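You operate a simulated robot arm through the tools that you are given. There is no shell and no other tool. Be economical: measure what you need, move in short steps, check, and stop when the job is done.

You are at the controls of a simulated robot arm. One attempt, no reset.

TASK
Take the blue tape and put it on the grey manual.

It is judged by the outcome, as a careful person would: the job done as asked, and still so three seconds after it is handed in. It fails if anything else is knocked over, pushed out of place, dropped, spilled or broken.

THE ROBOT
A 6-joint arm with a two-finger parallel gripper, fixed in place. Base frame: the origin is at the foot of the arm, x ahead of it, y to its left, z up; the work surface is at about z = 800. Lengths are in mm, angles in degrees, forces in N, time in s.
With the tool pointing down near the work surface it reaches from about 260 to 680 mm from the base axis. Its first joint turns from -66.0 to 66.0 degrees. Payload 2.9 kg.
The tool frame sits at the grasp point between the pads (the TCP): z along the fingers, y along the line on which they close. The tips reach 30 mm beyond it. Largest opening 110 mm; finger width 20, thickness 10; the body of the gripper, 48 by 112 mm, starts 55 mm behind the TCP.
Orientation is told as [roll, pitch, yaw] about the base's x, y, z axes, in that order, counted from this pose: with the fingers straight down and closing along the base's y, the tool's x points along the base's -x, its y along +y and its z along -z.

THE INTERFACE
- The arm moves only by the tool nudge_tool. Its arguments are lists of equal length, an entry for each row: "slide": the shift along the tool's x, y, z in units of 300 mm (1.0 is 300 mm), a list of three; "spin": the turn about the tool's z in units of 180 degrees (1.0 is 180 degrees); "hand": the opening in per cent of the stroke, from 0 (shut) to 100 (fully open). In form: {"slide": [[tx, ty, tz], ...], "spin": [spin, ...], "hand": [hand, ...]}. A call has 1 to 10 rows; each row is the pose to reach, as a shift and turn from the pose commanded when the call began, along the tool's axes at that moment. A call with a number of a shift or a turn outside -1 to 1 is refused whole. Each row takes 0.2 s and may step no farther than 50 mm and 8.6 degrees from the row before; otherwise, or with a gripper value out of range, the whole call is refused. A pose out of reach is approached as far as the arm can. The call stops where the force on the tool passes 40 N (or 10 N more than at its start, if that is more) or the arm is blocked; 0.2 s more then pass. Each finger travels about 108 mm/s and halts on what it meets, pressing with about 28 N; the grip force reading is that of the motor and also rises with nothing between the fingers. The clock runs only during rows and for 0.2 s after the last one: add rows that repeat a pose to give the fingers time. The reply holds the time, the measured pose of the TCP, the force on the tool along the base axes, the opening and the grip force, in the units named above and with some noise, and new pictures: "show" is both (left out), scene, wrist or none.
- Cameras (640 x 400 px; columns grow to the right, rows downward): "scene" is fixed at [79, 430.6, 1379.3]; the picture's right is [-0.65, -0.76, 0.00], its down [-0.50, 0.43, -0.75] and it looks along [0.57, -0.49, -0.66] (base axes); focal length 322 px, centre (320, 200). "wrist" rides on the gripper at [-36, 0, -57] in the tool frame; the picture's right is [0.00, -1.00, 0.00], its down [0.97, 0.00, -0.24] and it looks along [0.24, 0.00, 0.97] (tool axes); focal length 218 px, centre (320, 200). There is no depth. A picture from a camera that has moved, and an enlarged one, comes with that camera's place and axes in the base frame and with its lens. The place of the scene camera against the robot may be out by one fixed shift of up to 18 mm in any direction.
- enlarge(camera, box): a new picture of the part [left, top, right, bottom] of that camera's present view, enlarged. No time passes.
- finish_job(): hands the job in; it is judged then, once.

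Go step by step. Nothing tells you positions but the pictures and the camera data: compare them with the known pose of the tool, close in by small moves and look again before you grip or let go. The budget is 90 turns and 150 pictures, counting those below and the enlarged ones. Unless the task says otherwise, let go and move clear before handing in, and close with one line.

The tools are called after "Request:" as a command line: name --argument value ..., lists and objects as JSON in quotes. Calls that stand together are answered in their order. nudge_tool: Moves the arm, as the interface text tells. Its arguments: {"type":"object","properties":{"slide":{"type":"array","items":{"type":"array","items":{"type":"number"}}},"spin":{"type":"array","items":{"type":"number"}},"hand":{"type":"array","items":{"type":"number"}},"show":{"type":"string","enum":["both","scene","wrist","none"]}},"required":["slide","spin","hand"]} The other tools are called the same way: enlarge (camera, box) takes an enlarged picture of a part of a camera's view; finish_job () hands the job in.

At the start:

```text
clock: 0.0
eef_pos: [516.2, 83.5, 993.7]
orientation: [0.0, 0.1, 0.0]
wrist_force: [0.8, 0.4, 0.9]
finger_gap: 109.8
grasp_force: 0.1
```

scene: 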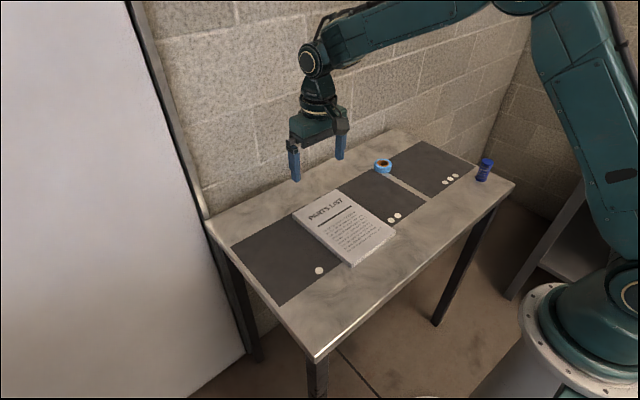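
wrist: 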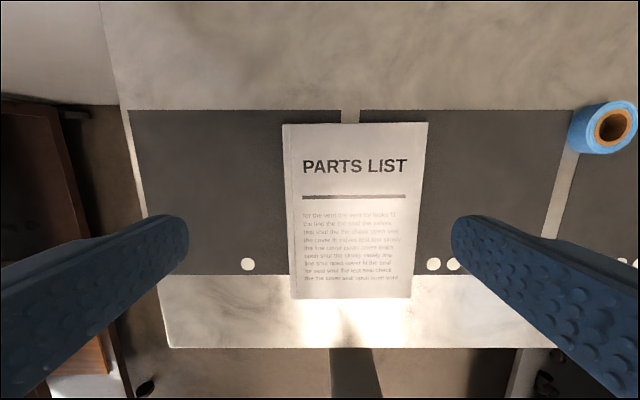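

The blue tape lies on its side at the back of the table near (565, -210), and the manual is at about (480, 45). I'll move over near the tape at the present height and look again.

Request:
nudge_tool --slide '[[-0.02, -0.15, 0], [-0.04, -0.3, 0], [-0.06, -0.45, 0], [-0.08, -0.6, 0], [-0.1, -0.75, 0], [-0.12, -0.9, 0], [-0.12, -0.9, 0]]' --spin '[0, 0, 0, 0, 0, 0, 0]' --hand '[100, 100, 100, 100, 100, 100, 100]'

Request:
enlarge --camera "scene" --box '[280, 130, 520, 280]'

```text
clock: 1.6
eef_pos: [552.1, -188.6, 995.5]
orientation: [0.1, 0.1, 0.0]
wrist_force: [-0.5, 0.4, -0.8]
finger_gap: 110.1
grasp_force: 0.1
camera wrist: at [587.7, -188.6, 1053.4], right [0.0, -1.0, 0.0], down [-0.97, 0.0, 0.24], along [-0.24, 0.0, -0.97], focal length 218 px, centre (320, 200)
```

scene: 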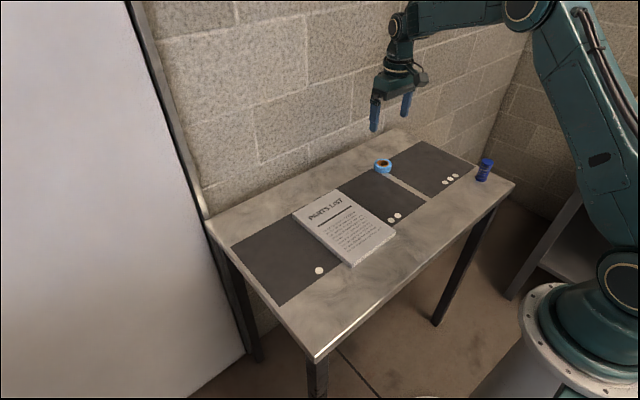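
wrist: 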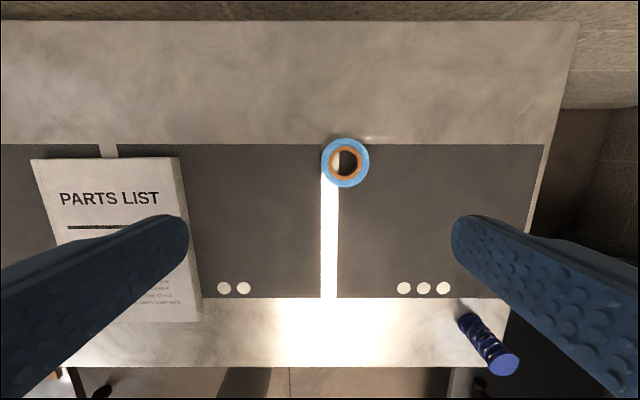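

```text
2.67 times, centred on (400, 205) of scene
camera zoom: at [79.0, 430.6, 1379.3], right [-0.65, -0.76, 0.0], down [-0.5, 0.43, -0.75], along [0.57, -0.49, -0.66], focal length 858 px, centre (107, 187)
```

zoom: 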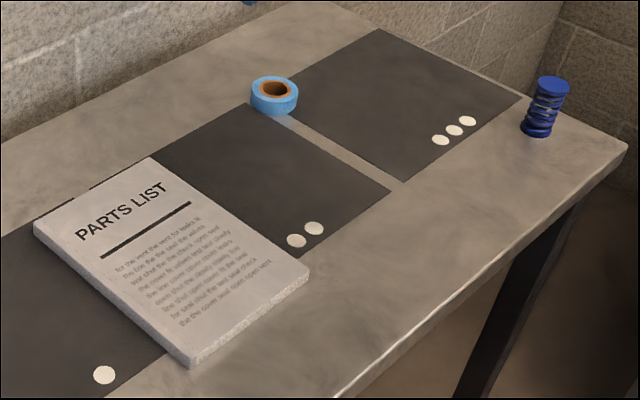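

The tape's top is near (571, -216, 820), about 50 mm across, with nothing close by. I'll line up above it, come down partway and check.

Request:
nudge_tool --slide '[[-0.06, -0.09, 0], [-0.06, -0.09, 0.13], [-0.06, -0.09, 0.26], [-0.06, -0.09, 0.38], [-0.06, -0.09, 0.38]]' --spin '[0, 0, 0, 0, 0]' --hand '[100, 100, 100, 100, 100]'

```text
clock: 2.8
eef_pos: [569.4, -214.4, 880.4]
orientation: [0.0, 0.0, 0.0]
wrist_force: [0.6, -0.8, -0.3]
finger_gap: 110.0
grasp_force: 0.1
camera wrist: at [605.4, -215.2, 937.7], right [0.0, -1.0, 0.0], down [-0.97, 0.0, 0.24], along [-0.24, 0.0, -0.97], focal length 218 px, centre (320, 200)
```

scene: 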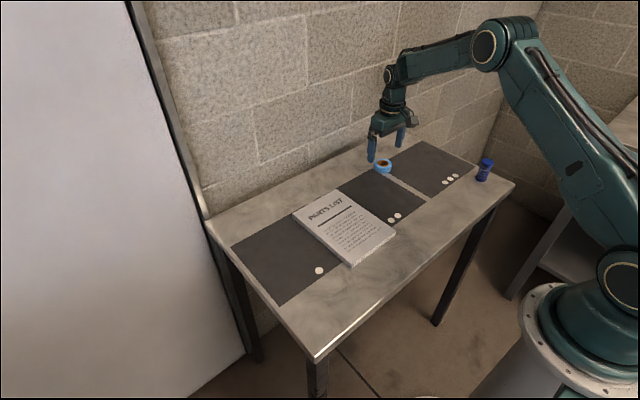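
wrist: 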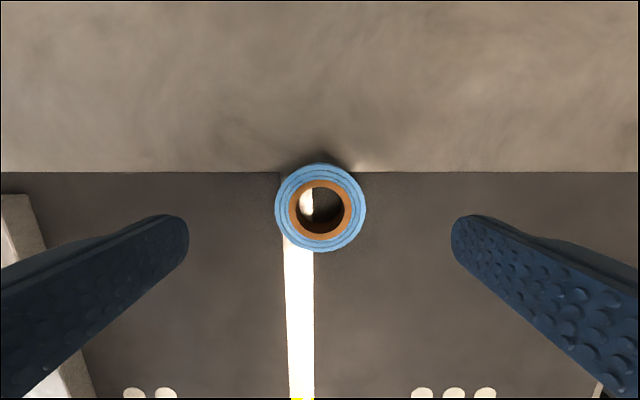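

The tape is centred between the fingers, about 2 mm ahead of the TCP. I'll descend so the tips are just above the table, then close.

Request:
nudge_tool --slide '[[-0.007, 0, 0.06], [-0.007, 0, 0.11], [-0.007, 0, 0.145], [-0.007, 0, 0.145]]' --spin '[0, 0, 0, 0]' --hand '[100, 100, 100, 100]'

```text
clock: 3.8
eef_pos: [572.2, -214.2, 835.9]
orientation: [0.0, 0.0, 0.0]
wrist_force: [-0.6, -0.5, 1.0]
finger_gap: 110.3
grasp_force: 0.1
camera wrist: at [608.1, -214.8, 894.3], right [0.0, -1.0, 0.0], down [-0.97, 0.0, 0.24], along [-0.24, 0.0, -0.97], focal length 218 px, centre (320, 200)
```

scene: 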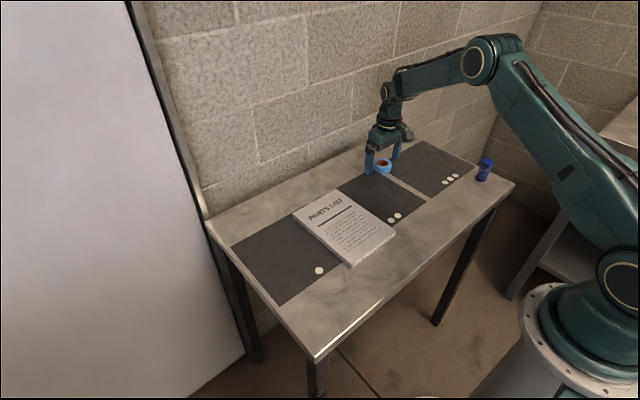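
wrist: 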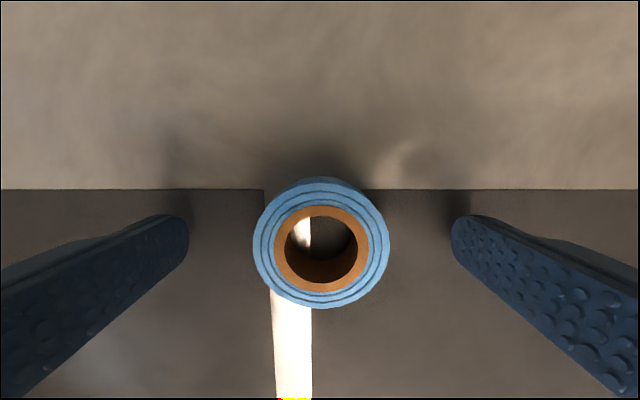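

The fingers straddle the tape and it is centred. Closing now.

Request:
nudge_tool --slide '[[0, 0, 0], [0, 0, 0], [0, 0, 0], [0, 0, 0]]' --spin '[0, 0, 0, 0]' --hand '[60, 35, 35, 35]' --show "wrist"

```text
clock: 4.8
eef_pos: [572.8, -215.7, 835.6]
orientation: [0.0, -0.1, 0.1]
wrist_force: [-0.5, -0.3, 0.3]
finger_gap: 50.2
grasp_force: 28.0
camera wrist: at [608.0, -214.8, 894.4], right [0.0, -1.0, 0.0], down [-0.97, 0.0, 0.24], along [-0.24, 0.0, -0.97], focal length 218 px, centre (320, 200)
```

wrist: 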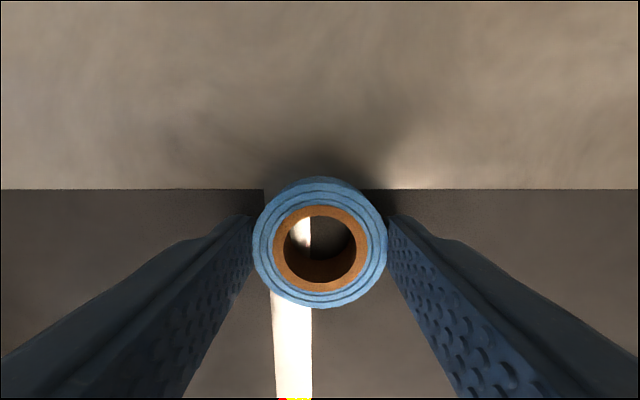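

The tape is held at a 50 mm gap with 28 N of grip. I'll lift it and carry it toward the manual at about (485, 40).

Request:
nudge_tool --slide '[[0, 0, -0.08], [0, 0, -0.2], [0, 0, -0.3], [0.05, 0.13, -0.3], [0.1, 0.26, -0.3], [0.15, 0.39, -0.3], [0.2, 0.52, -0.3], [0.25, 0.65, -0.3], [0.28, 0.78, -0.3], [0.29, 0.85, -0.3]]' --spin '[0, 0, 0, 0, 0, 0, 0, 0, 0, 0]' --hand '[35, 35, 35, 35, 35, 35, 35, 35, 35, 35]'

```text
clock: 7.0
eef_pos: [486.9, 42.1, 927.3]
orientation: [0.0, 0.0, 0.0]
wrist_force: [0.2, 0.0, -1.0]
finger_gap: 50.3
grasp_force: 27.7
camera wrist: at [522.3, 42.0, 985.4], right [0.0, -1.0, 0.0], down [-0.97, 0.0, 0.24], along [-0.24, 0.0, -0.97], focal length 218 px, centre (320, 200)
```

scene: 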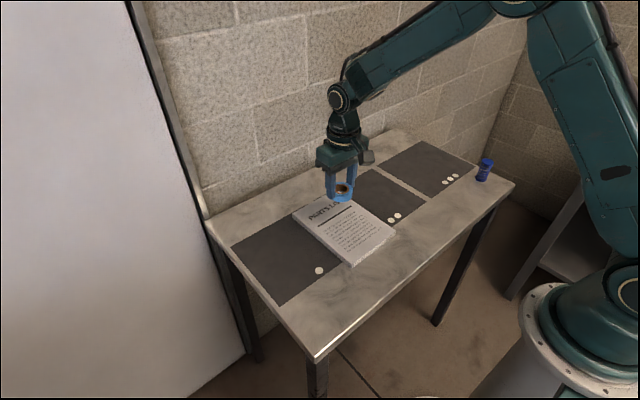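
wrist: 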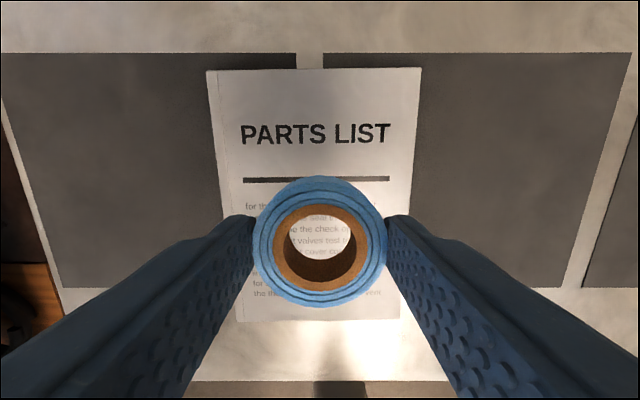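

The tape is over the manual, which I judge to cover x 365–575 and y -30–118 and to be about 15–20 mm thick. I'll move 15 mm toward its centre and come down to just above it.

Request:
nudge_tool --slide '[[0.05, 0, 0], [0.05, 0, 0.08], [0.05, 0, 0.15], [0.05, 0, 0.2], [0.05, 0, 0.2]]' --spin '[0, 0, 0, 0, 0]' --hand '[35, 35, 35, 35, 35]'

Request:
enlarge --camera "scene" --box '[280, 150, 420, 270]'

```text
clock: 8.2
eef_pos: [470.1, 41.5, 866.4]
orientation: [0.0, 0.0, 0.0]
wrist_force: [0.1, -0.5, -0.3]
finger_gap: 50.4
grasp_force: 28.1
camera wrist: at [506.6, 40.8, 924.9], right [0.0, -1.0, 0.0], down [-0.97, 0.0, 0.24], along [-0.24, 0.0, -0.97], focal length 218 px, centre (320, 200)
```

scene: 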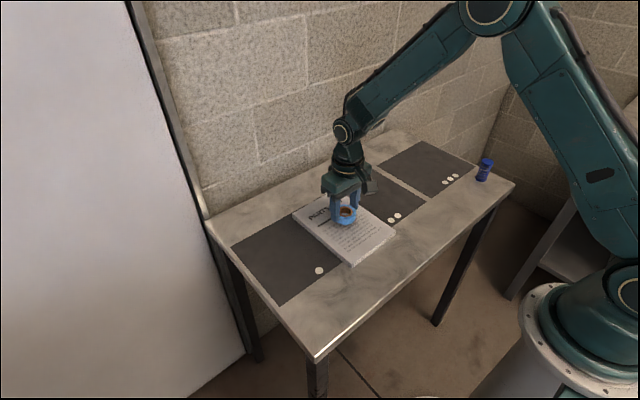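
wrist: 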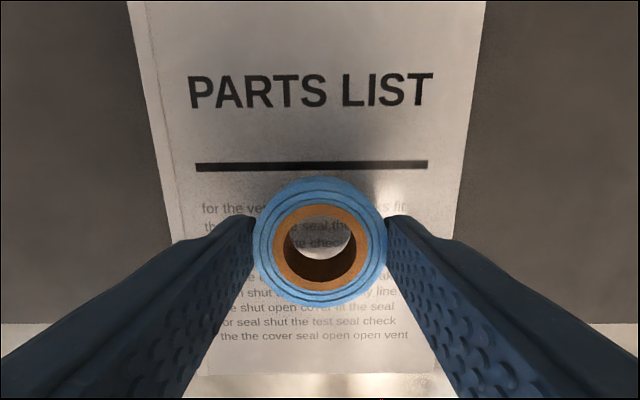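

```text
3.33 times, centred on (350, 210) of scene
camera zoom: at [79.0, 430.6, 1379.3], right [-0.65, -0.76, 0.0], down [-0.5, 0.43, -0.75], along [0.57, -0.49, -0.66], focal length 1073 px, centre (220, 167)
```

zoom: 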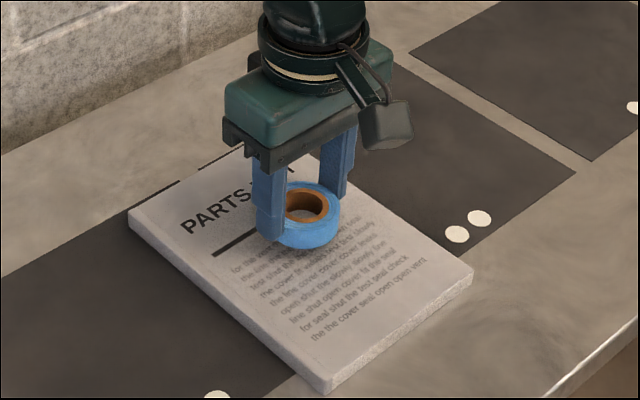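

The tape hangs about 10–15 mm above the manual. I'll lower in small steps and watch the force.

Request:
nudge_tool --slide '[[0, 0, 0.01], [0, 0, 0.02], [0, 0, 0.03]]' --spin '[0, 0, 0]' --hand '[35, 35, 35]' --show "none"

```text
clock: 9.0
eef_pos: [470.0, 40.3, 859.0]
orientation: [0.0, 0.0, 0.0]
wrist_force: [1.1, 0.1, -0.1]
finger_gap: 50.3
grasp_force: 28.2
```

Request:
nudge_tool --slide '[[0, 0, 0.005], [0, 0, 0.01], [0, 0, 0.01]]' --spin '[0, 0, 0]' --hand '[35, 35, 35]' --show "none"

Request:
enlarge --camera "scene" --box '[310, 180, 390, 240]'

```text
clock: 9.8
eef_pos: [470.0, 40.9, 854.9]
orientation: [0.0, 0.0, 0.0]
wrist_force: [-0.1, 1.0, -0.8]
finger_gap: 50.0
grasp_force: 28.2
```

```text
6.67 times, centred on (350, 210) of scene
camera zoom: at [79.0, 430.6, 1379.3], right [-0.65, -0.76, 0.0], down [-0.5, 0.43, -0.75], along [0.57, -0.49, -0.66], focal length 2146 px, centre (120, 133)
```

zoom: 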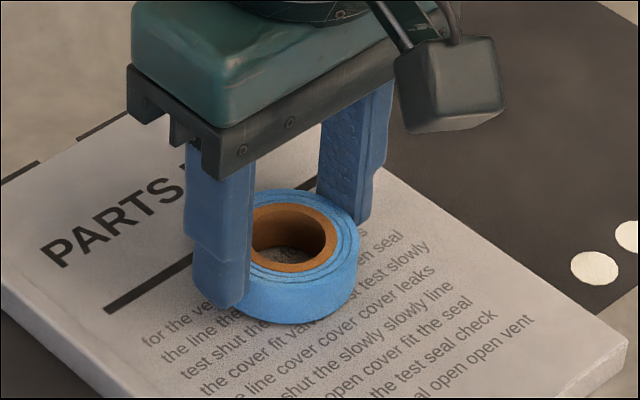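

The tape is very near the page and no contact force shows yet. I'll lower by single millimetres.

Request:
nudge_tool --slide '[[0, 0, 0.004], [0, 0, 0.004]]' --spin '[0, 0]' --hand '[35, 35]' --show "none"

```text
clock: 10.4
eef_pos: [470.6, 41.2, 853.4]
orientation: [0.1, 0.0, -0.1]
wrist_force: [0.0, -0.8, -0.1]
finger_gap: 50.2
grasp_force: 27.5
```

Request:
nudge_tool --slide '[[0, 0, 0.004], [0, 0, 0.004]]' --spin '[0, 0]' --hand '[35, 35]' --show "none"

Request:
enlarge --camera "scene" --box '[310, 180, 390, 240]'

```text
clock: 11.0
eef_pos: [471.7, 41.4, 852.6]
orientation: [0.0, 0.0, 0.0]
wrist_force: [-1.0, -0.5, 4.3]
finger_gap: 50.2
grasp_force: 28.4
```

```text
6.67 times, centred on (350, 210) of scene
camera zoom: at [78.9, 430.6, 1379.3], right [-0.65, -0.76, 0.0], down [-0.5, 0.43, -0.75], along [0.57, -0.49, -0.66], focal length 2146 px, centre (120, 133)
```

zoom: 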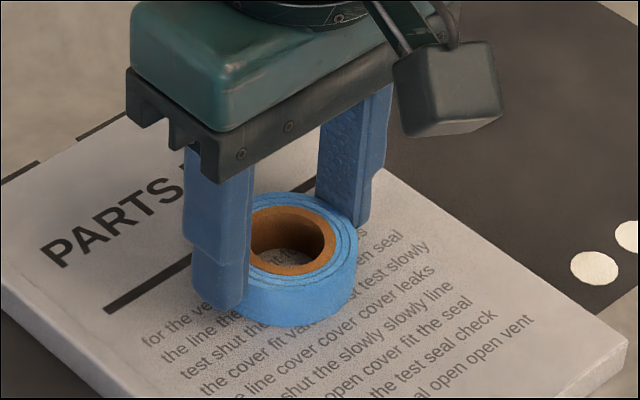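

A 4 N upward force shows the tape has touched the manual. I'll open the fingers and then rise straight up.

Request:
nudge_tool --slide '[[0, 0, 0], [0, 0, 0], [0, 0, 0], [0, 0, -0.03], [0, 0, -0.15], [0, 0, -0.3], [0, 0, -0.4], [0, 0, -0.4]]' --spin '[0, 0, 0, 0, 0, 0, 0, 0]' --hand '[55, 80, 90, 90, 90, 90, 90, 90]'

```text
clock: 12.8
eef_pos: [469.2, 43.0, 973.9]
orientation: [0.0, 0.0, 0.0]
wrist_force: [-0.6, 0.4, -0.5]
finger_gap: 99.0
grasp_force: 0.1
camera wrist: at [504.5, 41.7, 1033.2], right [0.0, -1.0, 0.0], down [-0.97, 0.0, 0.24], along [-0.24, 0.0, -0.97], focal length 218 px, centre (320, 200)
```

scene: 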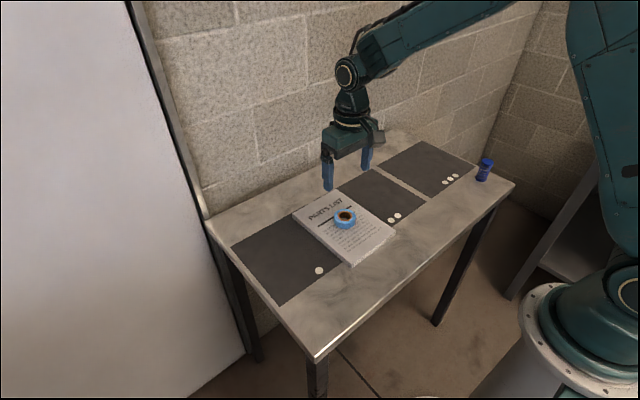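
wrist: 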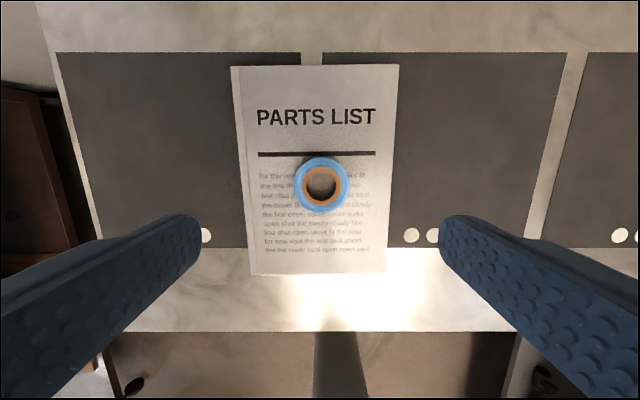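

The tape lies flat near the middle of the manual, the manual has not moved, and the arm is clear. I'm handing it in.

Request:
finish_job

```text
The job is handed in.
```

The blue tape is lying flat on the grey manual, nothing else was moved, and the job is handed in.
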